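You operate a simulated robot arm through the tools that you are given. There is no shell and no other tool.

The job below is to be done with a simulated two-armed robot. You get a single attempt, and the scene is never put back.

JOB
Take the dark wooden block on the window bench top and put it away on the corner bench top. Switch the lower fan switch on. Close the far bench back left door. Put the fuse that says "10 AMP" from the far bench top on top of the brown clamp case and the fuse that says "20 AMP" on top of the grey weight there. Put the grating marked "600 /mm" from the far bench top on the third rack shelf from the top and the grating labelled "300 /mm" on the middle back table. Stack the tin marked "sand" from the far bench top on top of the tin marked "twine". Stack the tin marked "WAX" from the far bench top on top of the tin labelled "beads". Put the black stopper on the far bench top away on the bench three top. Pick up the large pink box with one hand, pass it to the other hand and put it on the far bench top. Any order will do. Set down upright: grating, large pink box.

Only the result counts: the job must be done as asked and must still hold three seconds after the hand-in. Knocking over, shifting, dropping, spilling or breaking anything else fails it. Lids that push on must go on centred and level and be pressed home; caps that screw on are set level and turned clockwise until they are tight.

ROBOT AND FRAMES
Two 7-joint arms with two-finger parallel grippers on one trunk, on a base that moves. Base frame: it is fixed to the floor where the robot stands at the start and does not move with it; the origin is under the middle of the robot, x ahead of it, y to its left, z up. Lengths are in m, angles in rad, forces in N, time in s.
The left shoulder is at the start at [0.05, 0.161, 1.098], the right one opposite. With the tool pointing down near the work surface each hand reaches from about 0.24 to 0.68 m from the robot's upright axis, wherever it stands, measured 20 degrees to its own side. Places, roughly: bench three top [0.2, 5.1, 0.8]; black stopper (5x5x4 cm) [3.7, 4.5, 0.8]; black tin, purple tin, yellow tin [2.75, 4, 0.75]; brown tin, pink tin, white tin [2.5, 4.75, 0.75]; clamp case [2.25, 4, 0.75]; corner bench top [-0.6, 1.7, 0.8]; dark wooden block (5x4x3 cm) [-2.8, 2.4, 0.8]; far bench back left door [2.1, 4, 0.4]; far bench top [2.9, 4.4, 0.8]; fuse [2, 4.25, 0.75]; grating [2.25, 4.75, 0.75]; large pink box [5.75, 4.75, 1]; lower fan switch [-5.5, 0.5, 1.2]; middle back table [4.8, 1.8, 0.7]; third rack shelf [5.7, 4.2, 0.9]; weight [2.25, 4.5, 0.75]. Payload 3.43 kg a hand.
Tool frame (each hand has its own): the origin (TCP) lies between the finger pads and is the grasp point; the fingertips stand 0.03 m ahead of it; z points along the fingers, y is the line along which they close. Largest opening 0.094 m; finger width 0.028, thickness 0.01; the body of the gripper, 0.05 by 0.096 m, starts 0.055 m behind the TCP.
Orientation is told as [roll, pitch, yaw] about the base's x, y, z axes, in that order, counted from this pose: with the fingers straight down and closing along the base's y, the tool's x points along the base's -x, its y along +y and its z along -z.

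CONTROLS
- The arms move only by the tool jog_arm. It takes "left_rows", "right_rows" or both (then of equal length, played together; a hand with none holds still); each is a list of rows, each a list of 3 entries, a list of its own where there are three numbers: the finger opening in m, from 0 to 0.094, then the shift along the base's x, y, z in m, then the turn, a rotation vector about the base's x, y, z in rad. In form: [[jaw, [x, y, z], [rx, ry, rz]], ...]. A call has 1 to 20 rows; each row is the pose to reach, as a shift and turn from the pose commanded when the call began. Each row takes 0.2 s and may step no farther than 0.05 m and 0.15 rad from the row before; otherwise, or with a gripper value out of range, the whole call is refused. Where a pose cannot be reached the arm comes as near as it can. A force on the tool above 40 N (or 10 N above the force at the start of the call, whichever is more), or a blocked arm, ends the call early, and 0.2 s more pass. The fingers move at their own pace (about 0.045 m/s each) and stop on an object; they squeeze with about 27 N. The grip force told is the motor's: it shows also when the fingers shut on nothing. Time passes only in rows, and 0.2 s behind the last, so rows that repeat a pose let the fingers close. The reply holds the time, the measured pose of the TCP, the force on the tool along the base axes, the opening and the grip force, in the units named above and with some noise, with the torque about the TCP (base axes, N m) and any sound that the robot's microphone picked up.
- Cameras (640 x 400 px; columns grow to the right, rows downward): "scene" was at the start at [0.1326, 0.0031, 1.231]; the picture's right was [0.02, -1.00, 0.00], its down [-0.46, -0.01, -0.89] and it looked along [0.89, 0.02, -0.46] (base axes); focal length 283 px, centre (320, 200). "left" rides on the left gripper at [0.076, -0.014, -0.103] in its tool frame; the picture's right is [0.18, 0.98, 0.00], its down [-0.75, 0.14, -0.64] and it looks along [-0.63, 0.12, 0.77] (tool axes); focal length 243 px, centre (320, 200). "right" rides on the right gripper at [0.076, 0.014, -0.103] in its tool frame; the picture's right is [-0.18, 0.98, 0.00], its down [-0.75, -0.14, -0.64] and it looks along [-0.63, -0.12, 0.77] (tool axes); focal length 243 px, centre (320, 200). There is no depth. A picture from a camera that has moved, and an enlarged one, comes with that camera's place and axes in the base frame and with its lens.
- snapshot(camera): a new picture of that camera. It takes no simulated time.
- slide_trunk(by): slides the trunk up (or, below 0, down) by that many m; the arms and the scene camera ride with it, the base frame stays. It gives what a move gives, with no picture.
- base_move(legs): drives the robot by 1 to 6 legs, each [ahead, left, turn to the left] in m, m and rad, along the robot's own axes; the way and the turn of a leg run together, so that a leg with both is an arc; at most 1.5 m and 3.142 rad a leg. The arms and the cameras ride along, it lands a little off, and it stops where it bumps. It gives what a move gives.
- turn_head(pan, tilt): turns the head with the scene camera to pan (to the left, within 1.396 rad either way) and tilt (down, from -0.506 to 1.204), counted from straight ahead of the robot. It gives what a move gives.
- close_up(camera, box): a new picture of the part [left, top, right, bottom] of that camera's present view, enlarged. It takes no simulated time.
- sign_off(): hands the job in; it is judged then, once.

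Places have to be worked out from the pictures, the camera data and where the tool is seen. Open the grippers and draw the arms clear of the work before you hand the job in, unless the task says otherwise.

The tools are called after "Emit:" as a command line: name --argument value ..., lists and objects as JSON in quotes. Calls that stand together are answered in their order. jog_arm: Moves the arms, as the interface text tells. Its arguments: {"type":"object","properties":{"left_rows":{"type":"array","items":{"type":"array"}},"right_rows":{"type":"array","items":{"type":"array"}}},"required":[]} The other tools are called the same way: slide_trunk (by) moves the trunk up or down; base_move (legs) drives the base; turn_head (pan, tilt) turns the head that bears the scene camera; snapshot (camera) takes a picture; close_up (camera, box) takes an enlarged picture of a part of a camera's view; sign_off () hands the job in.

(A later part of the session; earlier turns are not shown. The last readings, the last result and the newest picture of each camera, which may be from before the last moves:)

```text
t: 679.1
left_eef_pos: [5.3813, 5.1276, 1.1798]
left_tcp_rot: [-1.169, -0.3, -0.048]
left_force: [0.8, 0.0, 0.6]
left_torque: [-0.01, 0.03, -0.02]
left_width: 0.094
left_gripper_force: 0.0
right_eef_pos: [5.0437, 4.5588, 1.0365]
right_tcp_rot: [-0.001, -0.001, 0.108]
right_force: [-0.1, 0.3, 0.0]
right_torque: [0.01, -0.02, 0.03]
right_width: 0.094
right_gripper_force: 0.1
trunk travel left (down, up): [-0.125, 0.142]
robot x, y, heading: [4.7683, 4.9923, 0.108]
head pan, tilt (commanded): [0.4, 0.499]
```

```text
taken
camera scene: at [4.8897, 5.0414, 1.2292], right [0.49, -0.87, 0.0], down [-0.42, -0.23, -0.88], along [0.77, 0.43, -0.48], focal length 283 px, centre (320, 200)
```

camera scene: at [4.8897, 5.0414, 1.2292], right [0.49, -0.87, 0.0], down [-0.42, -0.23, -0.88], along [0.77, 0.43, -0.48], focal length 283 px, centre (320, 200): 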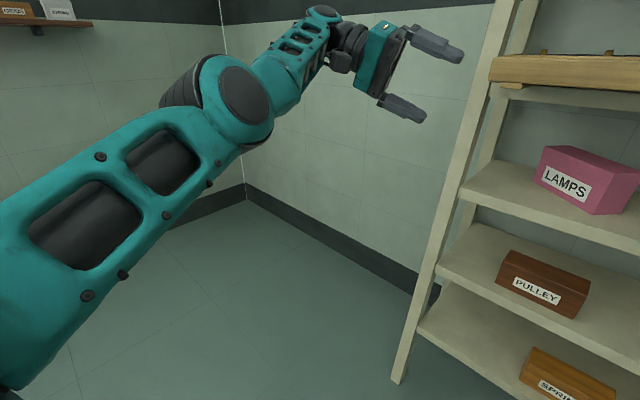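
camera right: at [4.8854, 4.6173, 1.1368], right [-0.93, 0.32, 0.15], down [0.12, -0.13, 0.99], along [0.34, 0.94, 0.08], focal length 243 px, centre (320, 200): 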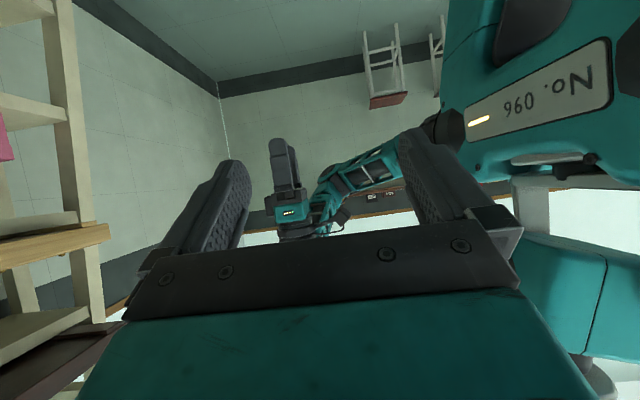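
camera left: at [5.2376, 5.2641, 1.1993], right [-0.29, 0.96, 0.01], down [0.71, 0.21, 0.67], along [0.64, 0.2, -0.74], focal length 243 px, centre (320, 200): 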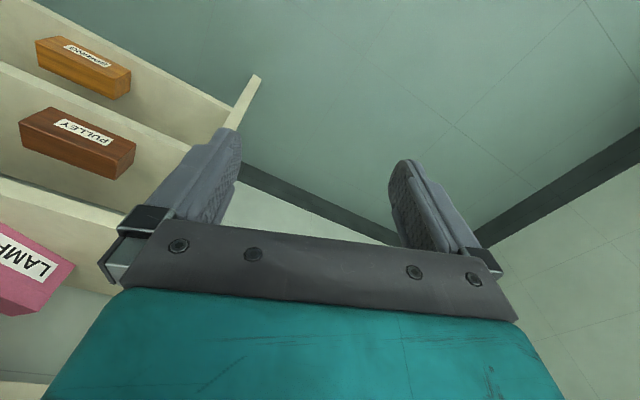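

The upper arm is rolling along now (plain cap up-right). I continue the positive roll.

Emit:
jog_arm --left_rows '[[0.094, [0.0035, 0.0123, -0.0246], [0.1403, 0.0365, 0.0381]], [0.094, [0.0056, 0.028, -0.0472], [0.2807, 0.0731, 0.0762]], [0.094, [0.0062, 0.0468, -0.0675], [0.421, 0.1096, 0.1143]], [0.094, [0.0053, 0.0682, -0.0849], [0.5613, 0.1461, 0.1524]], [0.094, [0.0031, 0.0918, -0.0991], [0.7016, 0.1826, 0.1905]], [0.094, [-0.0006, 0.117, -0.1098], [0.842, 0.2192, 0.2286]], [0.094, [-0.0056, 0.1433, -0.1167], [0.9823, 0.2557, 0.2667]], [0.094, [-0.0117, 0.1701, -0.1197], [1.1226, 0.2922, 0.3048]], [0.094, [-0.019, 0.1967, -0.1187], [1.2629, 0.3287, 0.3429]], [0.094, [-0.0271, 0.2227, -0.1137], [1.4033, 0.3653, 0.381]], [0.094, [-0.0359, 0.2473, -0.1048], [1.5436, 0.4018, 0.4191]], [0.094, [-0.0452, 0.2701, -0.0922], [1.6839, 0.4383, 0.4572]], [0.094, [-0.0549, 0.2904, -0.0763], [1.8242, 0.4748, 0.4953]], [0.094, [-0.0646, 0.308, -0.0574], [1.9646, 0.5114, 0.5334]]]'

Emit:
snapshot --camera "scene"

```text
t: 682.1
left_eef_pos: [5.3163, 5.437, 1.1231]
left_tcp_rot: [0.834, 0.021, 0.352]
left_force: [-0.6, -0.1, 0.2]
left_torque: [0.0, 0.03, 0.05]
left_width: 0.0939
left_gripper_force: 0.2
right_eef_pos: [5.0441, 4.5589, 1.0372]
right_tcp_rot: [-0.001, 0.0, 0.107]
right_force: [0.4, 0.3, 0.3]
right_torque: [-0.02, 0.01, 0.01]
right_width: 0.094
right_gripper_force: 0.0
trunk travel left (down, up): [-0.125, 0.142]
robot x, y, heading: [4.7724, 4.9893, 0.11]
head pan, tilt (commanded): [0.4, 0.499]
```

```text
taken
camera scene: at [4.8895, 5.0413, 1.2292], right [0.49, -0.87, 0.0], down [-0.42, -0.23, -0.88], along [0.77, 0.43, -0.48], focal length 283 px, centre (320, 200)
```

scene: 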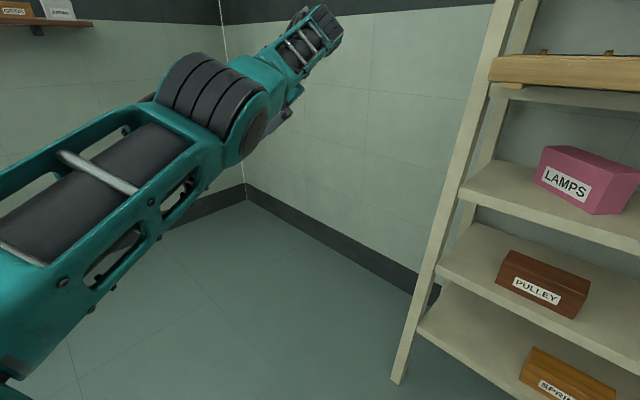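

Half-way: the connector side now faces left. I continue another 2.1 + 2.1 rad so the connector side comes up and the tool points right.

Emit:
jog_arm --left_rows '[[0.094, [-0.0096, 0.0147, 0.0213], [0.1403, 0.0365, 0.0381]], [0.094, [-0.0189, 0.0259, 0.0448], [0.2807, 0.0731, 0.0762]], [0.094, [-0.0277, 0.0334, 0.0699], [0.421, 0.1096, 0.1143]], [0.094, [-0.0357, 0.0369, 0.0961], [0.5613, 0.1461, 0.1524]], [0.094, [-0.0428, 0.0364, 0.1227], [0.7016, 0.1826, 0.1905]], [0.094, [-0.0489, 0.032, 0.1493], [0.842, 0.2192, 0.2286]], [0.094, [-0.0537, 0.0236, 0.1752], [0.9823, 0.2557, 0.2667]], [0.094, [-0.0572, 0.0115, 0.1998], [1.1226, 0.2922, 0.3048]], [0.094, [-0.0594, -0.004, 0.2226], [1.2629, 0.3287, 0.3429]], [0.094, [-0.0601, -0.0227, 0.243], [1.4033, 0.3653, 0.381]], [0.094, [-0.0593, -0.0439, 0.2606], [1.5436, 0.4018, 0.4191]], [0.094, [-0.0571, -0.0674, 0.275], [1.6839, 0.4383, 0.4572]], [0.094, [-0.0535, -0.0926, 0.2859], [1.8242, 0.4748, 0.4953]], [0.094, [-0.0486, -0.1188, 0.293], [1.9646, 0.5114, 0.5334]]]'

Emit:
snapshot --camera "scene"

Emit:
jog_arm --left_rows '[[0.094, [0.0061, -0.0268, 0.0032], [0.1403, 0.0365, 0.0381]], [0.094, [0.0132, -0.0534, 0.0024], [0.2807, 0.0731, 0.0762]], [0.094, [0.0213, -0.0794, -0.0024], [0.421, 0.1096, 0.1143]], [0.094, [0.0301, -0.1041, -0.011], [0.5613, 0.1461, 0.1524]], [0.094, [0.0394, -0.127, -0.0234], [0.7016, 0.1826, 0.1905]], [0.094, [0.049, -0.1476, -0.0391], [0.842, 0.2192, 0.2286]], [0.094, [0.0587, -0.1653, -0.0579], [0.9823, 0.2557, 0.2667]], [0.094, [0.0683, -0.1799, -0.0793], [1.1226, 0.2922, 0.3048]], [0.094, [0.0776, -0.1909, -0.1029], [1.2629, 0.3287, 0.3429]], [0.094, [0.0863, -0.1981, -0.1281], [1.4033, 0.3653, 0.381]], [0.094, [0.0943, -0.2014, -0.1544], [1.5436, 0.4018, 0.4191]], [0.094, [0.1014, -0.2007, -0.1811], [1.6839, 0.4383, 0.4572]]]'

Emit:
snapshot --camera "scene"

```text
t: 685.1
left_eef_pos: [5.2685, 5.3162, 1.4142]
left_tcp_rot: [2.869, -0.475, 0.466]
left_force: [0.7, -0.3, -0.2]
left_torque: [0.02, -0.01, 0.02]
left_width: 0.0939
left_gripper_force: 0.0
right_eef_pos: [5.0439, 4.5597, 1.0358]
right_tcp_rot: [-0.001, 0.0, 0.107]
right_force: [0.8, 0.1, 0.2]
right_torque: [-0.01, 0.02, 0.01]
right_width: 0.0937
right_gripper_force: 0.0
trunk travel left (down, up): [-0.125, 0.142]
robot x, y, heading: [4.7675, 4.9913, 0.11]
head pan, tilt (commanded): [0.4, 0.499]
```

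```text
taken
camera scene: at [4.8896, 5.0412, 1.2292], right [0.49, -0.87, 0.0], down [-0.42, -0.23, -0.88], along [0.77, 0.43, -0.48], focal length 283 px, centre (320, 200)
```

scene: 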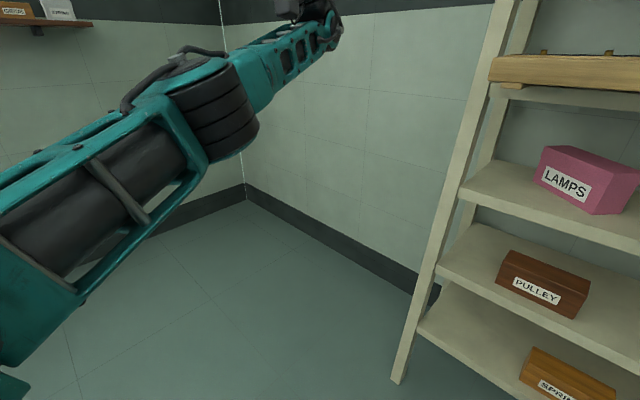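

```text
t: 687.7
left_eef_pos: [5.3695, 5.1165, 1.2346]
left_tcp_rot: [-1.451, -0.379, -0.026]
left_force: [-0.2, 0.3, 0.7]
left_torque: [-0.01, -0.01, 0.02]
left_width: 0.0939
left_gripper_force: 0.0
right_eef_pos: [5.0441, 4.5585, 1.0357]
right_tcp_rot: [-0.001, 0.0, 0.108]
right_force: [0.2, 0.2, -0.2]
right_torque: [0.02, -0.01, 0.01]
right_width: 0.0941
right_gripper_force: 0.1
trunk travel left (down, up): [-0.125, 0.142]
robot x, y, heading: [4.7703, 4.9923, 0.107]
head pan, tilt (commanded): [0.4, 0.499]
```

```text
taken
camera scene: at [4.8897, 5.0413, 1.2292], right [0.49, -0.87, 0.0], down [-0.42, -0.23, -0.88], along [0.77, 0.43, -0.48], focal length 283 px, centre (320, 200)
```

scene: 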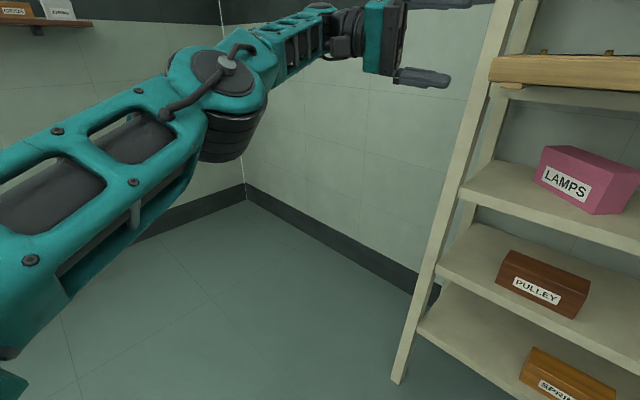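

The connector side is up — the healthy roll. I now pull the hand inward to bend the elbow the right way.

Emit:
jog_arm --left_rows '[[0.094, [-0.02, -0.02, -0.01], [0, 0, 0]], [0.094, [-0.04, -0.04, -0.02], [0, 0, 0]], [0.094, [-0.06, -0.06, -0.03], [0, 0, 0]], [0.094, [-0.09, -0.07, -0.04], [0, 0, 0]], [0.094, [-0.12, -0.08, -0.05], [0, 0, 0]], [0.094, [-0.15, -0.08, -0.06], [0, 0, 0]]]'

Emit:
snapshot --camera "scene"

```text
t: 689.1
left_eef_pos: [5.2181, 5.0355, 1.1731]
left_tcp_rot: [-1.453, -0.383, -0.027]
left_force: [-0.8, 0.0, 0.7]
left_torque: [0.01, -0.02, -0.03]
left_width: 0.0941
left_gripper_force: 0.0
right_eef_pos: [5.0442, 4.5602, 1.0369]
right_tcp_rot: [-0.001, -0.001, 0.107]
right_force: [-0.7, -0.1, 0.4]
right_torque: [0.04, -0.01, -0.03]
right_width: 0.094
right_gripper_force: 0.1
trunk travel left (down, up): [-0.125, 0.142]
robot x, y, heading: [4.7705, 4.9895, 0.109]
head pan, tilt (commanded): [0.4, 0.499]
```

```text
taken
camera scene: at [4.8894, 5.0416, 1.2292], right [0.49, -0.87, 0.0], down [-0.42, -0.23, -0.88], along [0.77, 0.43, -0.48], focal length 283 px, centre (320, 200)
```

scene: 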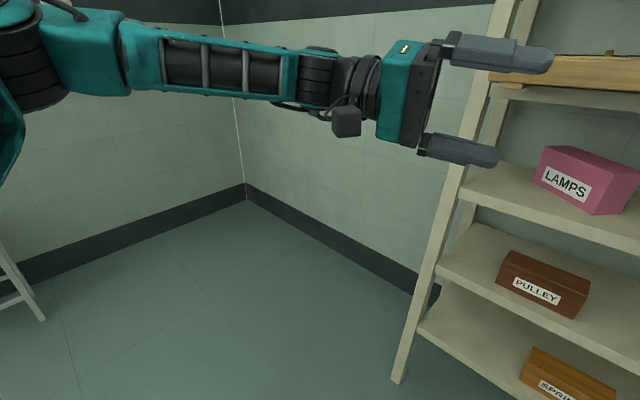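

The left arm is healthy again: elbow out, forearm pointing inward, no limits. I level the tool to vertical while going to the rest area.

Emit:
jog_arm --left_rows '[[0.094, [-0.0046, 0.0171, -0.0075], [0.1296, 0.0339, 0.0353]], [0.094, [-0.0092, 0.0343, -0.0151], [0.2592, 0.0678, 0.0706]], [0.094, [-0.0139, 0.0514, -0.0226], [0.3887, 0.1017, 0.106]], [0.094, [-0.0185, 0.0686, -0.0302], [0.5183, 0.1356, 0.1413]], [0.094, [-0.0231, 0.0857, -0.0377], [0.6479, 0.1695, 0.1766]], [0.094, [-0.0277, 0.1029, -0.0453], [0.7775, 0.2033, 0.2119]], [0.094, [-0.0323, 0.12, -0.0528], [0.9071, 0.2372, 0.2472]], [0.094, [-0.0369, 0.1372, -0.0604], [1.0367, 0.2711, 0.2825]], [0.094, [-0.0416, 0.1543, -0.0679], [1.1662, 0.305, 0.3179]], [0.094, [-0.0462, 0.1715, -0.0755], [1.2958, 0.3389, 0.3532]], [0.094, [-0.0508, 0.1886, -0.083], [1.4254, 0.3728, 0.3885]], [0.094, [-0.0508, 0.1886, -0.083], [1.4254, 0.3728, 0.3885]]]'

Emit:
turn_head --pan 0.2 --tilt 0.4

Emit:
snapshot --camera "scene"

```text
t: 691.7
left_eef_pos: [5.0839, 5.0321, 0.9868]
left_tcp_rot: [-0.015, 0.011, 0.128]
left_force: [0.2, 0.8, -0.2]
left_torque: [-0.03, 0.02, 0.02]
left_width: 0.094
left_gripper_force: 0.0
left hand out of reach, approached as far as the arm can: row 4, 5, 6, 7, 8, 9, 10, 11, 12
right_eef_pos: [5.0435, 4.5593, 1.0369]
right_tcp_rot: [0.0, 0.0, 0.109]
right_force: [0.0, 0.5, -0.6]
right_torque: [-0.02, -0.01, -0.01]
right_width: 0.0941
right_gripper_force: 0.0
trunk travel left (down, up): [-0.125, 0.142]
robot x, y, heading: [4.7722, 4.9898, 0.108]
head pan, tilt (commanded): [0.4, 0.499]
```

```text
t: 692.4
left_eef_pos: [5.0829, 5.0313, 0.9889]
left_tcp_rot: [-0.016, 0.007, 0.124]
left_force: [0.1, 0.2, 0.1]
left_torque: [0.0, 0.03, 0.03]
left_width: 0.0942
left_gripper_force: 0.1
right_eef_pos: [5.0445, 4.5594, 1.0375]
right_tcp_rot: [0.002, 0.0, 0.107]
right_force: [-0.1, 0.2, 0.1]
right_torque: [-0.04, -0.01, -0.03]
right_width: 0.0938
right_gripper_force: 0.0
trunk travel left (down, up): [-0.125, 0.142]
robot x, y, heading: [4.7685, 4.991, 0.106]
head pan, tilt (commanded): [0.201, 0.4]
```

```text
taken
camera scene: at [4.9031, 4.9997, 1.2422], right [0.03, -1.0, 0.0], down [-0.35, -0.01, -0.94], along [0.94, 0.02, -0.35], focal length 283 px, centre (320, 200)
```

scene: 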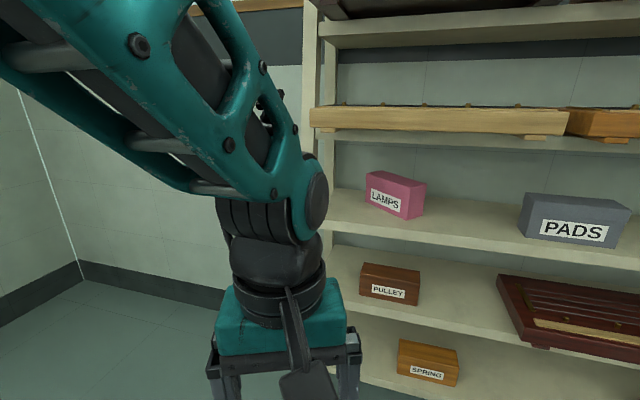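

Almost: the wrist joint ended at its limit. I go back to the state with the tool in line with the forearm and flip the wrist the other way round (via up and forward).

Emit:
jog_arm --left_rows '[[0.094, [0.0123, 0.0004, 0.0169], [-0.1296, -0.0339, -0.0353]], [0.094, [0.0246, 0.0008, 0.0338], [-0.2592, -0.0678, -0.0706]], [0.094, [0.0369, 0.0011, 0.0508], [-0.3887, -0.1017, -0.106]], [0.094, [0.0492, 0.0015, 0.0677], [-0.5183, -0.1356, -0.1413]], [0.094, [0.0615, 0.0019, 0.0846], [-0.6479, -0.1695, -0.1766]], [0.094, [0.0738, 0.0023, 0.1015], [-0.7775, -0.2033, -0.2119]], [0.094, [0.0861, 0.0027, 0.1184], [-0.9071, -0.2372, -0.2472]], [0.094, [0.0983, 0.0031, 0.1354], [-1.0367, -0.2711, -0.2825]], [0.094, [0.1106, 0.0034, 0.1523], [-1.1662, -0.305, -0.3179]], [0.094, [0.1229, 0.0038, 0.1692], [-1.2958, -0.3389, -0.3532]], [0.094, [0.1352, 0.0042, 0.1842], [-1.4254, -0.3728, -0.3885]]]'

Emit:
turn_head --pan 0.4 --tilt 0.4

Emit:
snapshot --camera "scene"

```text
t: 694.8
left_eef_pos: [5.2186, 5.0377, 1.1736]
left_tcp_rot: [-1.454, -0.382, -0.026]
left_force: [-0.6, 0.3, -0.1]
left_torque: [0.0, -0.02, -0.02]
left_width: 0.0939
left_gripper_force: 0.0
left hand out of reach, approached as far as the arm can: row 1, 2, 3, 4
right_eef_pos: [5.0436, 4.5598, 1.0365]
right_tcp_rot: [-0.001, 0.0, 0.108]
right_force: [0.1, 0.4, 0.0]
right_torque: [0.04, -0.01, 0.01]
right_width: 0.0939
right_gripper_force: 0.0
trunk travel left (down, up): [-0.125, 0.142]
robot x, y, heading: [4.7712, 4.9921, 0.111]
head pan, tilt (commanded): [0.201, 0.4]
```

```text
t: 695.5
left_eef_pos: [5.2177, 5.0363, 1.1735]
left_tcp_rot: [-1.45, -0.381, -0.029]
left_force: [-0.2, 0.2, 0.2]
left_torque: [-0.01, -0.02, -0.01]
left_width: 0.094
left_gripper_force: 0.0
right_eef_pos: [5.0441, 4.5585, 1.0361]
right_tcp_rot: [0.001, -0.001, 0.109]
right_force: [-0.1, -0.5, 0.3]
right_torque: [0.01, 0.01, -0.02]
right_width: 0.0941
right_gripper_force: 0.1
trunk travel left (down, up): [-0.125, 0.142]
robot x, y, heading: [4.7699, 4.9915, 0.11]
head pan, tilt (commanded): [0.4, 0.4]
```

```text
taken
camera scene: at [4.8911, 5.0421, 1.2383], right [0.49, -0.87, 0.0], down [-0.34, -0.19, -0.92], along [0.81, 0.45, -0.39], focal length 283 px, centre (320, 200)
```

scene: 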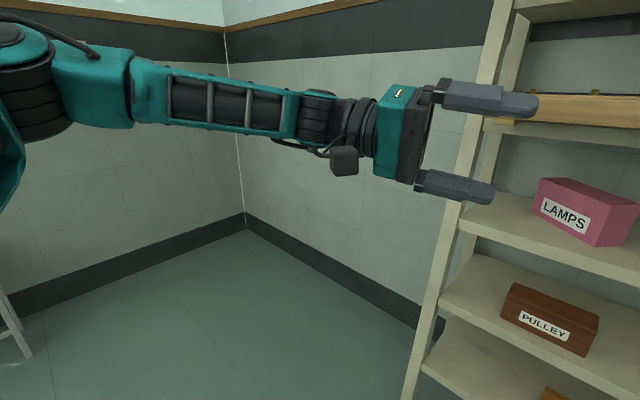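

Back in line with the forearm. Step 1: tilt the tool up by 0.7 rad; step 2: swing it about the forearm axis via forward to right-down.

Emit:
jog_arm --left_rows '[[0.094, [-0.001, 0.012, 0.031], [-0.139, -0.015, 0]], [0.094, [-0.001, 0.023, 0.063], [-0.278, -0.03, 0]], [0.094, [-0.002, 0.035, 0.094], [-0.418, -0.046, 0]], [0.094, [-0.002, 0.046, 0.126], [-0.557, -0.061, 0]], [0.094, [-0.003, 0.058, 0.157], [-0.696, -0.076, 0]]]'

Emit:
jog_arm --left_rows '[[0.094, [0.0204, 0.0022, -0.0015], [-0.0164, 0.1491, 0]], [0.094, [0.0402, 0.0044, -0.0061], [-0.0327, 0.2982, 0]], [0.094, [0.0592, 0.0065, -0.0136], [-0.0491, 0.4473, 0]], [0.094, [0.0769, 0.0084, -0.0239], [-0.0654, 0.5964, 0]], [0.094, [0.0928, 0.0102, -0.0368], [-0.0818, 0.7455, 0]], [0.094, [0.1067, 0.0117, -0.0518], [-0.0981, 0.8946, 0]], [0.094, [0.1181, 0.013, -0.0688], [-0.1145, 1.0437, 0]], [0.094, [0.1269, 0.0139, -0.0874], [-0.1308, 1.1928, 0]], [0.094, [0.1329, 0.0146, -0.107], [-0.1472, 1.3419, 0]], [0.094, [0.1358, 0.0149, -0.1273], [-0.1635, 1.491, 0]], [0.094, [0.1358, 0.0149, -0.1478], [-0.1799, 1.6401, 0]], [0.094, [0.1326, 0.0145, -0.1681], [-0.1962, 1.7892, 0]], [0.094, [0.1265, 0.0139, -0.1877], [-0.2126, 1.9383, 0]], [0.094, [0.1176, 0.0129, -0.2062], [-0.2289, 2.0874, 0]], [0.094, [0.106, 0.0116, -0.2231], [-0.2453, 2.2365, 0]], [0.094, [0.092, 0.0101, -0.238], [-0.2616, 2.3856, 0]], [0.094, [0.0759, 0.0083, -0.2507], [-0.278, 2.5347, 0]], [0.094, [0.0582, 0.0064, -0.2609], [-0.2943, 2.6838, 0]], [0.094, [0.0392, 0.0043, -0.2682], [-0.3107, 2.8329, 0]], [0.094, [0.0193, 0.0021, -0.2726], [-0.327, 2.982, 0]]]'

Emit:
snapshot --camera "scene"

```text
t: 696.8
left_eef_pos: [5.2147, 5.097, 1.3303]
left_tcp_rot: [-2.209, -0.373, 0.267]
left_force: [0.1, -0.6, -0.3]
left_torque: [-0.01, 0.01, -0.02]
left_width: 0.0939
left_gripper_force: 0.0
right_eef_pos: [5.0449, 4.5591, 1.0368]
right_tcp_rot: [-0.001, 0.0, 0.108]
right_force: [0.1, 0.7, -1.1]
right_torque: [-0.02, -0.01, -0.02]
right_width: 0.0941
right_gripper_force: 0.0
trunk travel left (down, up): [-0.125, 0.142]
robot x, y, heading: [4.7702, 4.9913, 0.107]
head pan, tilt (commanded): [0.4, 0.4]
```

```text
t: 701.0
left_eef_pos: [5.234, 5.0975, 1.0582]
left_tcp_rot: [0.908, 0.514, 3.084]
left_force: [0.7, 0.3, 0.4]
left_torque: [0.01, 0.01, -0.02]
left_width: 0.0938
left_gripper_force: 0.1
right_eef_pos: [5.0439, 4.5603, 1.0358]
right_tcp_rot: [0.001, -0.001, 0.108]
right_force: [0.1, -0.3, -0.7]
right_torque: [0.02, 0.0, -0.04]
right_width: 0.094
right_gripper_force: 0.0
trunk travel left (down, up): [-0.125, 0.142]
robot x, y, heading: [4.7665, 4.9932, 0.108]
head pan, tilt (commanded): [0.4, 0.4]
```

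```text
taken
camera scene: at [4.891, 5.0422, 1.2383], right [0.49, -0.87, 0.0], down [-0.34, -0.19, -0.92], along [0.81, 0.45, -0.39], focal length 283 px, centre (320, 200)
```

scene: 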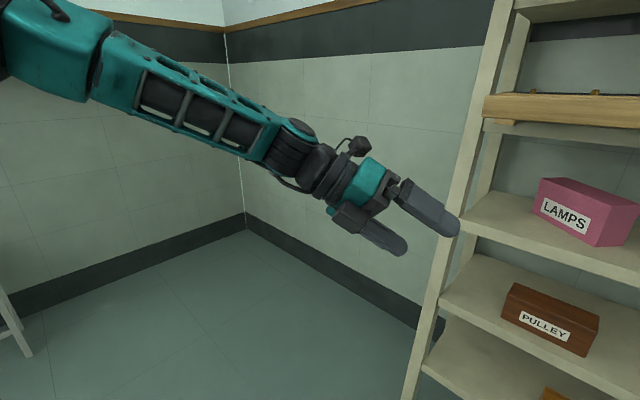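

The wrist flip worked with no limits. I now level the tool (7 rows), then yaw it back by −2.72 rad.

Emit:
jog_arm --left_rows '[[0.094, [-0.007, 0.0218, -0.0126], [0.1368, 0.0437, 0]], [0.094, [-0.0139, 0.0437, -0.0251], [0.2737, 0.0873, 0]], [0.094, [-0.0209, 0.0655, -0.0377], [0.4105, 0.131, 0]], [0.094, [-0.0279, 0.0874, -0.0503], [0.5474, 0.1746, 0]], [0.094, [-0.0349, 0.1092, -0.0629], [0.6842, 0.2183, 0]], [0.094, [-0.0418, 0.1311, -0.0754], [0.8211, 0.2619, 0]], [0.094, [-0.0488, 0.1529, -0.088], [0.9579, 0.3056, 0]]]'

Emit:
jog_arm --left_rows '[[0.094, [0, 0, 0], [0, 0, -0.148]], [0.094, [0, 0, 0], [0, 0, -0.296]], [0.094, [0, 0, 0], [0, 0, -0.444]], [0.094, [0, 0, 0], [0, 0, -0.592]], [0.094, [0, 0, 0], [0, 0, -0.74]], [0.094, [0, 0, 0], [0, 0, -0.888]], [0.094, [0, 0, 0], [0, 0, -1.036]], [0.094, [0, 0, 0], [0, 0, -1.184]], [0.094, [0, 0, 0], [0, 0, -1.332]], [0.094, [0, 0, 0], [0, 0, -1.48]], [0.094, [0, 0, 0], [0, 0, -1.628]], [0.094, [0, 0, 0], [0, 0, -1.776]], [0.094, [0, 0, 0], [0, 0, -1.924]], [0.094, [0, 0, 0], [0, 0, -2.072]], [0.094, [0, 0, 0], [0, 0, -2.22]], [0.094, [0, 0, 0], [0, 0, -2.368]], [0.094, [0, 0, 0], [0, 0, -2.516]], [0.094, [0, 0, 0], [0, 0, -2.664]], [0.094, [0, 0, 0], [0, 0, -2.721]]]'

Emit:
snapshot --camera "scene"

```text
t: 702.5
left_eef_pos: [5.0077, 5.0776, 0.9245]
left_tcp_rot: [0.022, 0.008, 2.839]
left_force: [-0.2, 0.0, 0.4]
left_torque: [0.05, -0.03, -0.02]
left_width: 0.0941
left_gripper_force: 0.1
left hand out of reach, approached as far as the arm can: row 1, 2, 3, 4, 5, 6, 7
right_eef_pos: [5.0445, 4.5582, 1.036]
right_tcp_rot: [0.002, 0.0, 0.11]
right_force: [0.2, -0.2, -0.7]
right_torque: [0.04, -0.03, -0.05]
right_width: 0.094
right_gripper_force: 0.1
trunk travel left (down, up): [-0.125, 0.142]
robot x, y, heading: [4.7705, 4.9907, 0.108]
head pan, tilt (commanded): [0.4, 0.4]
```

```text
t: 706.5
left_eef_pos: [5.0064, 5.0814, 0.9238]
left_tcp_rot: [-0.01, 0.001, 0.109]
left_force: [0.0, 0.5, -0.3]
left_torque: [0.01, -0.01, 0.01]
left_width: 0.0939
left_gripper_force: 0.1
right_eef_pos: [5.0447, 4.5601, 1.0364]
right_tcp_rot: [0.001, -0.001, 0.108]
right_force: [0.2, -1.3, 1.0]
right_torque: [0.03, 0.02, 0.01]
right_width: 0.0936
right_gripper_force: 0.1
trunk travel left (down, up): [-0.125, 0.142]
robot x, y, heading: [4.7687, 4.992, 0.11]
head pan, tilt (commanded): [0.4, 0.4]
```

```text
taken
camera scene: at [4.9021, 5.0114, 1.2432], right [0.15, -0.99, 0.0], down [-0.34, -0.05, -0.94], along [0.93, 0.14, -0.34], focal length 283 px, centre (320, 200)
```

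scene: 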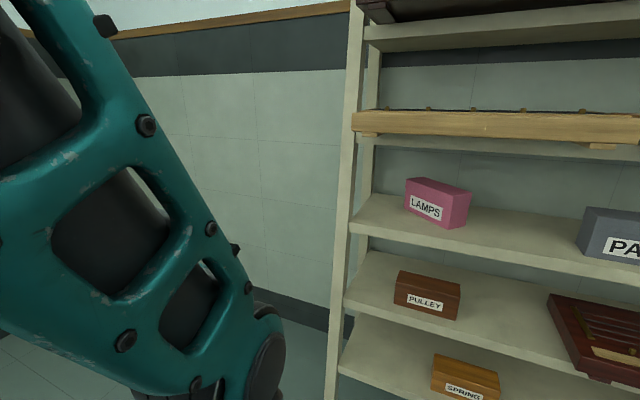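

The arm is pressing near the head. I move the left hand forward-left away from it at once.

Emit:
jog_arm --left_rows '[[0.094, [0.03, 0.02, 0.01], [0, 0, 0]], [0.094, [0.06, 0.04, 0.02], [0, 0, 0]], [0.094, [0.09, 0.06, 0.03], [0, 0, 0]], [0.094, [0.12, 0.09, 0.05], [0, 0, 0]], [0.094, [0.15, 0.12, 0.07], [0, 0, 0]], [0.094, [0.18, 0.15, 0.09], [0, 0, 0]], [0.094, [0.2, 0.18, 0.11], [0, 0, 0]]]'

Emit:
turn_head --pan 0.5 --tilt 0.3

Emit:
snapshot --camera "scene"

```text
t: 708.1
left_eef_pos: [5.0293, 5.0808, 0.9419]
left_tcp_rot: [-0.007, -0.001, 0.109]
left_force: [-0.5, -0.1, -0.3]
left_torque: [0.0, -0.01, 0.01]
left_width: 0.0939
left_gripper_force: 0.1
left hand out of reach, approached as far as the arm can: row 1, 2, 3, 4, 5, 6, 7
right_eef_pos: [5.044, 4.5593, 1.0368]
right_tcp_rot: [-0.001, 0.0, 0.109]
right_force: [1.7, 0.2, -0.1]
right_torque: [0.02, -0.01, -0.01]
right_width: 0.0943
right_gripper_force: 0.1
trunk travel left (down, up): [-0.125, 0.142]
robot x, y, heading: [4.7725, 4.9902, 0.112]
head pan, tilt (commanded): [0.4, 0.4]
```

```text
t: 708.8
left_eef_pos: [5.0278, 5.0796, 0.9416]
left_tcp_rot: [-0.008, -0.003, 0.11]
left_force: [0.3, -0.3, 0.4]
left_torque: [-0.04, -0.01, -0.04]
left_width: 0.094
left_gripper_force: 0.1
right_eef_pos: [5.0446, 4.5599, 1.0375]
right_tcp_rot: [0.001, 0.0, 0.107]
right_force: [-0.1, 0.3, 0.2]
right_torque: [-0.01, 0.01, 0.0]
right_width: 0.0942
right_gripper_force: 0.0
trunk travel left (down, up): [-0.125, 0.142]
robot x, y, heading: [4.771, 4.9916, 0.11]
head pan, tilt (commanded): [0.499, 0.3]
```

```text
taken
camera scene: at [4.8997, 5.0224, 1.2429], right [0.27, -0.96, 0.0], down [-0.33, -0.09, -0.94], along [0.9, 0.25, -0.34], focal length 283 px, centre (320, 200)
```

scene: 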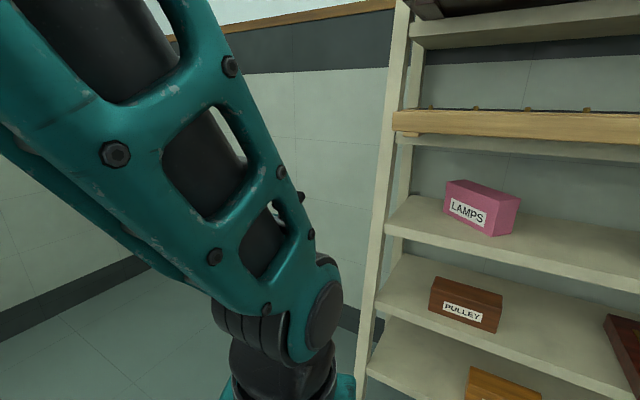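

I understand now: the wrist joint must be clearly bent before swinging it round. I go back to tool-right first.

Emit:
jog_arm --left_rows '[[0.094, [0.017, -0.004, 0.021], [-0.142, -0.0155, 0]], [0.094, [0.034, -0.008, 0.042], [-0.284, -0.031, 0]], [0.094, [0.051, -0.012, 0.062], [-0.426, -0.0465, 0]], [0.094, [0.068, -0.016, 0.083], [-0.568, -0.062, 0]], [0.094, [0.084, -0.02, 0.104], [-0.71, -0.0775, 0]], [0.094, [0.1, -0.024, 0.125], [-0.852, -0.093, 0]], [0.094, [0.117, -0.028, 0.146], [-0.994, -0.1085, 0]], [0.094, [0.134, -0.032, 0.167], [-1.136, -0.124, 0]], [0.094, [0.15, -0.036, 0.187], [-1.278, -0.1395, 0]], [0.094, [0.167, -0.04, 0.208], [-1.42, -0.155, 0]], [0.094, [0.183, -0.044, 0.229], [-1.56, -0.17, 0]]]'

Emit:
snapshot --camera "scene"

```text
t: 711.2
left_eef_pos: [5.2033, 5.0375, 1.1661]
left_tcp_rot: [-1.57, 0.001, 0.108]
left_force: [-0.1, -0.4, 0.0]
left_torque: [-0.02, 0.0, 0.01]
left_width: 0.094
left_gripper_force: 0.0
left hand out of reach, approached as far as the arm can: row 1, 2, 3, 4, 5
right_eef_pos: [5.0453, 4.5602, 1.0368]
right_tcp_rot: [-0.001, -0.001, 0.107]
right_force: [0.0, 0.5, 0.6]
right_torque: [0.03, -0.01, -0.02]
right_width: 0.0939
right_gripper_force: 0.0
trunk travel left (down, up): [-0.125, 0.142]
robot x, y, heading: [4.7684, 4.9941, 0.107]
head pan, tilt (commanded): [0.499, 0.3]
```

```text
taken
camera scene: at [4.887, 5.0505, 1.2476], right [0.57, -0.82, 0.0], down [-0.24, -0.17, -0.96], along [0.78, 0.54, -0.3], focal length 283 px, centre (320, 200)
```

scene: 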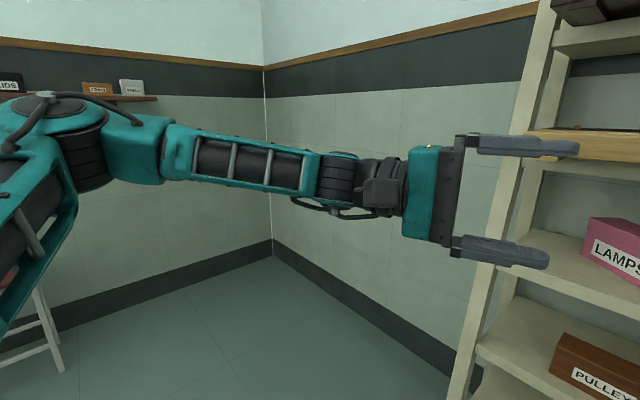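

Clean state: forearm and tool in line, elbow out. Step B: tilt the tool up by 0.9 and look at which joint bends.

Emit:
jog_arm --left_rows '[[0.094, [0.0, 0.01, 0.03], [-0.149, -0.016, 0]], [0.094, [0.0, 0.02, 0.06], [-0.298, -0.033, 0]], [0.094, [0.0, 0.035, 0.085], [-0.447, -0.049, 0]], [0.094, [0.0, 0.05, 0.11], [-0.596, -0.065, 0]], [0.094, [0.0, 0.065, 0.13], [-0.745, -0.081, 0]], [0.094, [0.0, 0.08, 0.15], [-0.894, -0.098, 0]]]'

Emit:
snapshot --camera "scene"

```text
t: 712.6
left_eef_pos: [5.2018, 5.1169, 1.3173]
left_tcp_rot: [-2.472, 0.0, 0.11]
left_force: [-0.1, 0.1, 0.1]
left_torque: [-0.01, -0.01, -0.01]
left_width: 0.094
left_gripper_force: 0.1
right_eef_pos: [5.0455, 4.5587, 1.0372]
right_tcp_rot: [0.001, -0.001, 0.108]
right_force: [-0.5, 0.0, 0.0]
right_torque: [0.0, 0.02, 0.0]
right_width: 0.0939
right_gripper_force: 0.0
trunk travel left (down, up): [-0.125, 0.142]
robot x, y, heading: [4.7701, 4.9952, 0.106]
head pan, tilt (commanded): [0.499, 0.3]
```

```text
taken
camera scene: at [4.8869, 5.0504, 1.2476], right [0.57, -0.82, 0.0], down [-0.24, -0.17, -0.96], along [0.78, 0.54, -0.3], focal length 283 px, centre (320, 200)
```

scene: 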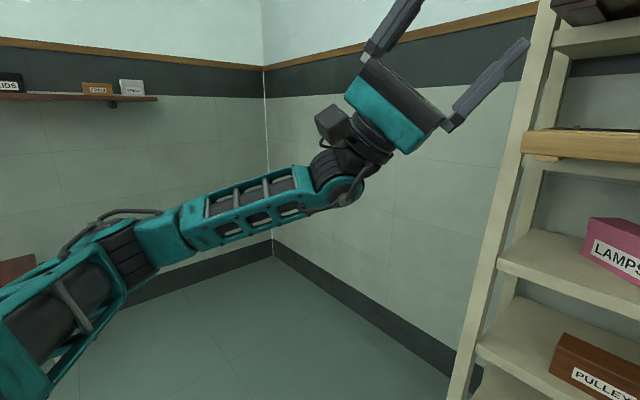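

The wrist is bent upward now. Step C: swing the tool about the forearm axis via forward to pointing down-right (π).

Emit:
jog_arm --left_rows '[[0.094, [0.0221, 0.0024, -0.0017], [-0.0164, 0.1491, 0]], [0.094, [0.0438, 0.0048, -0.0067], [-0.0327, 0.2982, 0]], [0.094, [0.0644, 0.0071, -0.0148], [-0.0491, 0.4473, 0]], [0.094, [0.0836, 0.0092, -0.026], [-0.0654, 0.5964, 0]], [0.094, [0.101, 0.0111, -0.04], [-0.0818, 0.7455, 0]], [0.094, [0.116, 0.0127, -0.0564], [-0.0981, 0.8946, 0]], [0.094, [0.1285, 0.0141, -0.0749], [-0.1145, 1.0437, 0]], [0.094, [0.138, 0.0151, -0.095], [-0.1308, 1.1928, 0]], [0.094, [0.1445, 0.0158, -0.1164], [-0.1472, 1.3419, 0]], [0.094, [0.1477, 0.0162, -0.1385], [-0.1635, 1.491, 0]], [0.094, [0.1477, 0.0162, -0.1608], [-0.1799, 1.6401, 0]], [0.094, [0.1442, 0.0158, -0.1829], [-0.1962, 1.7892, 0]], [0.094, [0.1376, 0.0151, -0.2042], [-0.2126, 1.9383, 0]], [0.094, [0.1278, 0.014, -0.2242], [-0.2289, 2.0874, 0]], [0.094, [0.1152, 0.0126, -0.2426], [-0.2453, 2.2365, 0]], [0.094, [0.1, 0.011, -0.2589], [-0.2616, 2.3856, 0]], [0.094, [0.0826, 0.0091, -0.2727], [-0.278, 2.5347, 0]], [0.094, [0.0633, 0.0069, -0.2837], [-0.2943, 2.6838, 0]], [0.094, [0.0426, 0.0047, -0.2917], [-0.3107, 2.8329, 0]], [0.094, [0.0209, 0.0023, -0.2965], [-0.327, 2.982, 0]]]'

Emit:
snapshot --camera "scene"

```text
t: 716.8
left_eef_pos: [5.2233, 5.1201, 1.0189]
left_tcp_rot: [0.675, 0.14, -3.029]
left_force: [-0.1, -0.3, -0.7]
left_torque: [0.0, -0.02, -0.01]
left_width: 0.0939
left_gripper_force: 0.1
right_eef_pos: [5.0449, 4.5586, 1.0364]
right_tcp_rot: [0.0, -0.002, 0.107]
right_force: [0.6, 0.3, -0.1]
right_torque: [0.01, 0.04, 0.03]
right_width: 0.0938
right_gripper_force: 0.1
trunk travel left (down, up): [-0.125, 0.142]
robot x, y, heading: [4.7713, 4.9903, 0.109]
head pan, tilt (commanded): [0.499, 0.3]
```

```text
taken
camera scene: at [4.8868, 5.0505, 1.2476], right [0.57, -0.82, 0.0], down [-0.24, -0.17, -0.96], along [0.78, 0.54, -0.3], focal length 283 px, centre (320, 200)
```

scene: 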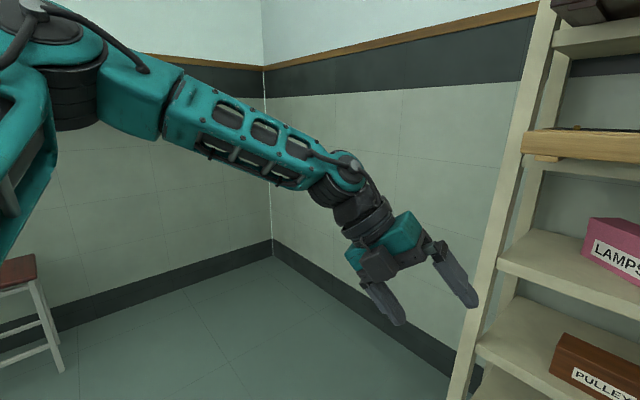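

That now looks like the right arm's normal wrist (mirrored). Step D: level the tool to vertical.

Emit:
jog_arm --left_rows '[[0.094, [-0.0068, 0.0231, -0.0086], [0.1319, 0.0386, 0]], [0.094, [-0.0136, 0.0463, -0.0172], [0.2637, 0.0773, 0]], [0.094, [-0.0203, 0.0694, -0.0259], [0.3956, 0.1159, 0]], [0.094, [-0.0271, 0.0926, -0.0345], [0.5274, 0.1546, 0]], [0.094, [-0.0339, 0.1157, -0.0431], [0.6593, 0.1932, 0]]]'

Emit:
snapshot --camera "scene"

```text
t: 718.0
left_eef_pos: [5.1897, 5.2353, 0.9772]
left_tcp_rot: [-0.004, 0.001, -3.08]
left_force: [0.6, 0.6, 0.4]
left_torque: [0.02, 0.01, 0.01]
left_width: 0.0939
left_gripper_force: 0.0
right_eef_pos: [5.0444, 4.5583, 1.0349]
right_tcp_rot: [0.001, 0.0, 0.107]
right_force: [0.5, 0.5, 0.7]
right_torque: [0.01, 0.02, -0.02]
right_width: 0.094
right_gripper_force: 0.1
trunk travel left (down, up): [-0.125, 0.142]
robot x, y, heading: [4.767, 4.9937, 0.105]
head pan, tilt (commanded): [0.499, 0.3]
```

```text
taken
camera scene: at [4.8869, 5.0505, 1.2476], right [0.57, -0.82, 0.0], down [-0.24, -0.17, -0.96], along [0.78, 0.54, -0.3], focal length 283 px, centre (320, 200)
```

scene: 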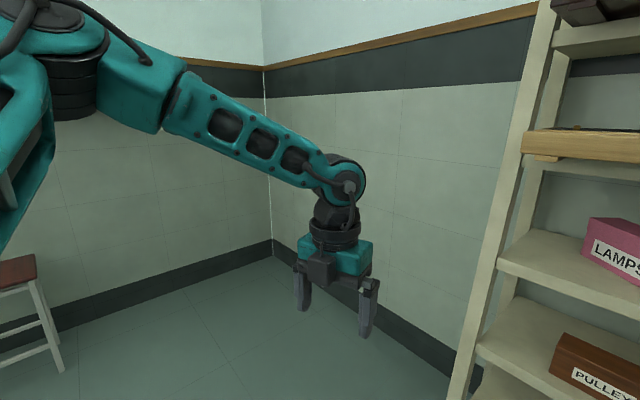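

Levelled without any limit — the arm is healthy. Only the yaw is turned by π; I rotate it by +3.187 in two calls.

Emit:
jog_arm --left_rows '[[0.094, [0, 0, 0.005], [0, 0, 0.145]], [0.094, [0, 0, 0.01], [0, 0, 0.29]], [0.094, [0, 0, 0.015], [0, 0, 0.435]], [0.094, [0, 0, 0.02], [0, 0, 0.58]], [0.094, [0, 0, 0.025], [0, 0, 0.725]], [0.094, [0, 0, 0.03], [0, 0, 0.87]], [0.094, [0, 0, 0.035], [0, 0, 1.015]], [0.094, [0, 0, 0.04], [0, 0, 1.16]], [0.094, [0, 0, 0.045], [0, 0, 1.305]], [0.094, [0, 0, 0.05], [0, 0, 1.45]], [0.094, [0, 0, 0.055], [0, 0, 1.595]]]'

Emit:
jog_arm --left_rows '[[0.094, [0, 0, 0.005], [0, 0, 0.145]], [0.094, [0, 0, 0.01], [0, 0, 0.29]], [0.094, [0, 0, 0.015], [0, 0, 0.435]], [0.094, [0, 0, 0.02], [0, 0, 0.58]], [0.094, [0, 0, 0.025], [0, 0, 0.725]], [0.094, [0, 0, 0.03], [0, 0, 0.87]], [0.094, [0, 0, 0.035], [0, 0, 1.015]], [0.094, [0, 0, 0.04], [0, 0, 1.16]], [0.094, [0, 0, 0.045], [0, 0, 1.305]], [0.094, [0, 0, 0.05], [0, 0, 1.45]], [0.094, [0, 0, 0.055], [0, 0, 1.592]]]'

Emit:
snapshot --camera "scene"

```text
t: 720.4
left_eef_pos: [5.1899, 5.2345, 1.0333]
left_tcp_rot: [-0.002, 0.002, -1.483]
left_force: [-0.5, 0.0, -0.1]
left_torque: [-0.03, 0.02, -0.01]
left_width: 0.094
left_gripper_force: 0.0
right_eef_pos: [5.0436, 4.5591, 1.0379]
right_tcp_rot: [0.0, -0.001, 0.108]
right_force: [-0.2, -0.6, 0.1]
right_torque: [0.0, 0.03, 0.06]
right_width: 0.0941
right_gripper_force: 0.1
trunk travel left (down, up): [-0.125, 0.142]
robot x, y, heading: [4.774, 4.9935, 0.11]
head pan, tilt (commanded): [0.499, 0.3]
```

```text
t: 722.8
left_eef_pos: [5.3281, 5.3186, 1.1527]
left_tcp_rot: [-0.002, 0.024, 0.01]
left_force: [-1.0, 0.7, -0.1]
left_torque: [0.01, -0.01, -0.01]
left_width: 0.0941
left_gripper_force: 0.0
left hand out of reach, approached as far as the arm can: row 6, 7, 8, 9, 10, 11
right_eef_pos: [5.0438, 4.5577, 1.0367]
right_tcp_rot: [0.002, 0.0, 0.11]
right_force: [-0.4, 1.3, 0.2]
right_torque: [0.01, 0.02, 0.0]
right_width: 0.0938
right_gripper_force: 0.2
trunk travel left (down, up): [-0.125, 0.142]
robot x, y, heading: [4.7726, 4.9888, 0.11]
head pan, tilt (commanded): [0.499, 0.3]
```

```text
taken
camera scene: at [4.8863, 5.0499, 1.2477], right [0.57, -0.82, 0.0], down [-0.24, -0.17, -0.96], along [0.79, 0.54, -0.29], focal length 283 px, centre (320, 200)
```

scene: 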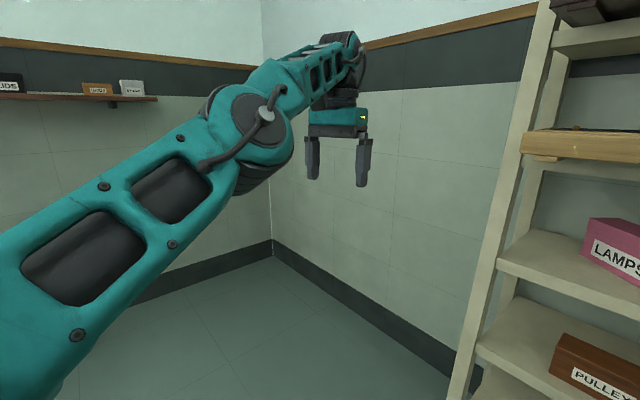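

The positive direction hits the wrist limit. I retreat to the previous pose and will rotate the other way instead.

Emit:
jog_arm --left_rows '[[0.094, [-0.0138, -0.0084, -0.0119], [0, 0, -0.149]], [0.094, [-0.0276, -0.0168, -0.0239], [0, 0, -0.298]], [0.094, [-0.0415, -0.0252, -0.0358], [0, 0, -0.447]], [0.094, [-0.0553, -0.0336, -0.0478], [0, 0, -0.596]], [0.094, [-0.0691, -0.042, -0.0597], [0, 0, -0.745]], [0.094, [-0.0829, -0.0505, -0.0716], [0, 0, -0.894]], [0.094, [-0.0967, -0.0589, -0.0836], [0, 0, -1.043]], [0.094, [-0.1106, -0.0673, -0.0955], [0, 0, -1.192]], [0.094, [-0.1244, -0.0757, -0.1075], [0, 0, -1.341]], [0.094, [-0.1382, -0.0841, -0.1194], [0, 0, -1.49]]]'

Emit:
snapshot --camera "scene"

```text
t: 725.0
left_eef_pos: [5.1892, 5.2343, 1.033]
left_tcp_rot: [0.001, 0.021, -1.481]
left_force: [-0.1, -0.3, 0.4]
left_torque: [-0.01, 0.01, -0.01]
left_width: 0.094
left_gripper_force: 0.1
left hand out of reach, approached as far as the arm can: row 1, 2
right_eef_pos: [5.0433, 4.5591, 1.037]
right_tcp_rot: [0.0, 0.0, 0.108]
right_force: [-0.2, 0.3, -0.5]
right_torque: [0.01, 0.01, 0.04]
right_width: 0.0941
right_gripper_force: 0.0
trunk travel left (down, up): [-0.125, 0.142]
robot x, y, heading: [4.7698, 4.993, 0.106]
head pan, tilt (commanded): [0.499, 0.3]
```

```text
taken
camera scene: at [4.8867, 5.0505, 1.2476], right [0.57, -0.82, 0.0], down [-0.24, -0.17, -0.96], along [0.78, 0.54, -0.3], focal length 283 px, centre (320, 200)
```

scene: 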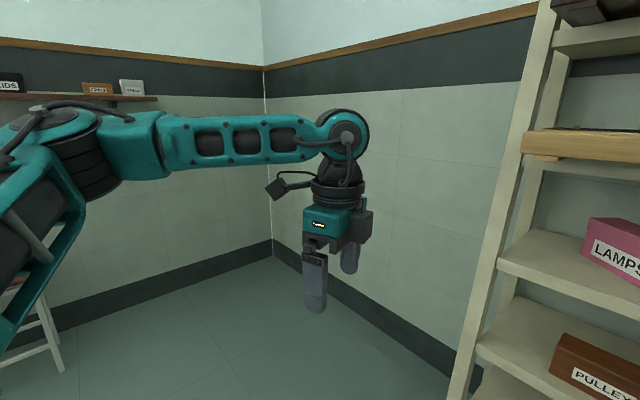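

Recovered. Now I rotate the yaw the other way, −4.695 rad, in two calls.

Emit:
jog_arm --left_rows '[[0.094, [0, 0, 0], [0, 0, -0.147]], [0.094, [0, 0, 0], [0, 0, -0.294]], [0.094, [0, 0, 0], [0, 0, -0.441]], [0.094, [0, 0, 0], [0, 0, -0.588]], [0.094, [0, 0, 0], [0, 0, -0.735]], [0.094, [0, 0, 0], [0, 0, -0.882]], [0.094, [0, 0, 0], [0, 0, -1.029]], [0.094, [0, 0, 0], [0, 0, -1.176]], [0.094, [0, 0, 0], [0, 0, -1.323]], [0.094, [0, 0, 0], [0, 0, -1.47]], [0.094, [0, 0, 0], [0, 0, -1.617]], [0.094, [0, 0, 0], [0, 0, -1.764]], [0.094, [0, 0, 0], [0, 0, -1.911]], [0.094, [0, 0, 0], [0, 0, -2.058]], [0.094, [0, 0, 0], [0, 0, -2.205]], [0.094, [0, 0, 0], [0, 0, -2.352]]]'

Emit:
jog_arm --left_rows '[[0.094, [0, 0, 0], [0, 0, -0.147]], [0.094, [0, 0, 0], [0, 0, -0.294]], [0.094, [0, 0, 0], [0, 0, -0.441]], [0.094, [0, 0, 0], [0, 0, -0.588]], [0.094, [0, 0, 0], [0, 0, -0.735]], [0.094, [0, 0, 0], [0, 0, -0.882]], [0.094, [0, 0, 0], [0, 0, -1.029]], [0.094, [0, 0, 0], [0, 0, -1.176]], [0.094, [0, 0, 0], [0, 0, -1.323]], [0.094, [0, 0, 0], [0, 0, -1.47]], [0.094, [0, 0, 0], [0, 0, -1.617]], [0.094, [0, 0, 0], [0, 0, -1.764]], [0.094, [0, 0, 0], [0, 0, -1.911]], [0.094, [0, 0, 0], [0, 0, -2.058]], [0.094, [0, 0, 0], [0, 0, -2.205]], [0.094, [0, 0, 0], [0, 0, -2.343]]]'

Emit:
snapshot --camera "scene"

```text
t: 728.4
left_eef_pos: [5.1893, 5.2359, 1.0325]
left_tcp_rot: [-0.001, 0.018, 2.45]
left_force: [0.0, 0.3, 0.3]
left_torque: [0.0, 0.0, 0.01]
left_width: 0.094
left_gripper_force: 0.0
right_eef_pos: [5.0454, 4.5589, 1.0355]
right_tcp_rot: [0.001, 0.0, 0.109]
right_force: [-0.1, -0.4, -1.1]
right_torque: [-0.02, -0.01, -0.03]
right_width: 0.0941
right_gripper_force: 0.0
trunk travel left (down, up): [-0.125, 0.142]
robot x, y, heading: [4.7701, 4.9935, 0.106]
head pan, tilt (commanded): [0.499, 0.3]
```

```text
t: 731.8
left_eef_pos: [5.1888, 5.2355, 1.0323]
left_tcp_rot: [-0.003, 0.02, 0.106]
left_force: [0.5, 0.2, 0.1]
left_torque: [-0.02, -0.01, 0.0]
left_width: 0.0939
left_gripper_force: 0.0
right_eef_pos: [5.0442, 4.5599, 1.037]
right_tcp_rot: [0.001, -0.001, 0.108]
right_force: [-0.9, -0.9, 0.9]
right_torque: [-0.03, 0.03, 0.01]
right_width: 0.0939
right_gripper_force: 0.1
trunk travel left (down, up): [-0.125, 0.142]
robot x, y, heading: [4.7683, 4.9898, 0.107]
head pan, tilt (commanded): [0.499, 0.3]
```

```text
taken
camera scene: at [4.8868, 5.0504, 1.2476], right [0.57, -0.82, 0.0], down [-0.24, -0.17, -0.96], along [0.78, 0.54, -0.3], focal length 283 px, centre (320, 200)
```

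scene: 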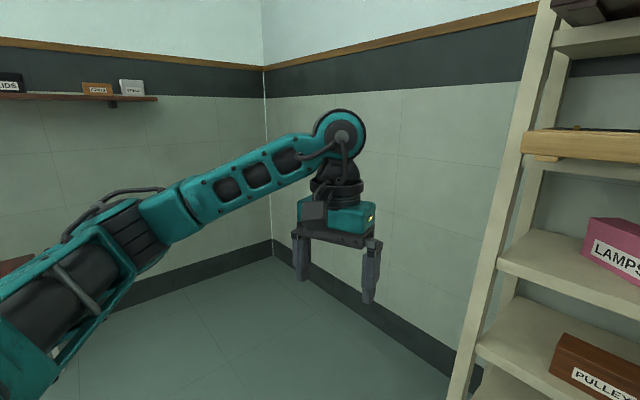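

The left arm is fully restored. I fix its small tilt and park it, and bring the right hand forward for the box.

Emit:
jog_arm --left_rows '[[0.094, [-0.019, -0.002, 0.014], [0.001, -0.01, 0]], [0.094, [-0.038, -0.004, 0.028], [0.002, -0.02, 0]], [0.094, [-0.057, -0.006, 0.042], [0.002, -0.02, 0]], [0.094, [-0.0766, -0.0082, 0.058], [0.002, -0.02, 0]], [0.094, [-0.0766, -0.0082, 0.058], [0.002, -0.02, 0]], [0.094, [-0.0766, -0.0082, 0.058], [0.002, -0.02, 0]], [0.094, [-0.0766, -0.0082, 0.058], [0.002, -0.02, 0]], [0.094, [-0.0766, -0.0082, 0.058], [0.002, -0.02, 0]]]' --right_rows '[[0.094, [0.0271, 0.0331, -0.005], [0, 0, 0]], [0.094, [0.0541, 0.0662, -0.009], [0, 0, 0]], [0.094, [0.0812, 0.0992, -0.014], [0, 0, 0]], [0.094, [0.1083, 0.1323, -0.018], [0, 0, 0]], [0.094, [0.1353, 0.1654, -0.023], [0, 0, 0]], [0.094, [0.1624, 0.1985, -0.028], [0, 0, 0]], [0.094, [0.1894, 0.2315, -0.032], [0, 0, 0]], [0.094, [0.2165, 0.2646, -0.037], [0, 0, 0]]]'

Emit:
turn_head --pan 0.0 --tilt 0.4

Emit:
snapshot --camera "scene"

```text
t: 733.6
left_eef_pos: [5.1133, 5.2281, 1.0903]
left_tcp_rot: [-0.002, 0.003, 0.107]
left_force: [0.2, 0.1, 1.2]
left_torque: [0.01, 0.01, 0.02]
left_width: 0.094
left_gripper_force: 0.2
right_eef_pos: [5.2611, 4.8258, 1.0017]
right_tcp_rot: [0.0, 0.001, 0.107]
right_force: [0.2, -0.5, 0.5]
right_torque: [0.01, -0.01, -0.01]
right_width: 0.094
right_gripper_force: 0.1
trunk travel left (down, up): [-0.125, 0.142]
robot x, y, heading: [4.7688, 4.9888, 0.113]
head pan, tilt (commanded): [0.499, 0.3]
```

```text
t: 734.5
left_eef_pos: [5.1129, 5.226, 1.0912]
left_tcp_rot: [-0.002, -0.001, 0.106]
left_force: [0.5, -0.4, 0.5]
left_torque: [-0.01, 0.01, 0.0]
left_width: 0.0939
left_gripper_force: 0.1
right_eef_pos: [5.2604, 4.8247, 1.0007]
right_tcp_rot: [0.001, 0.001, 0.107]
right_force: [-0.5, 0.0, -0.3]
right_torque: [0.0, 0.02, 0.01]
right_width: 0.0938
right_gripper_force: 0.0
trunk travel left (down, up): [-0.125, 0.142]
robot x, y, heading: [4.7692, 4.9907, 0.109]
head pan, tilt (commanded): [0.0, 0.4]
```

```text
taken
camera scene: at [4.9022, 5.0072, 1.2383], right [0.11, -0.99, 0.0], down [-0.39, -0.04, -0.92], along [0.92, 0.1, -0.39], focal length 283 px, centre (320, 200)
```

scene: 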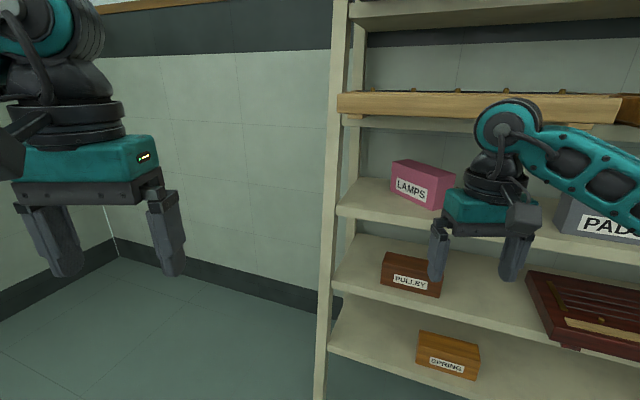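

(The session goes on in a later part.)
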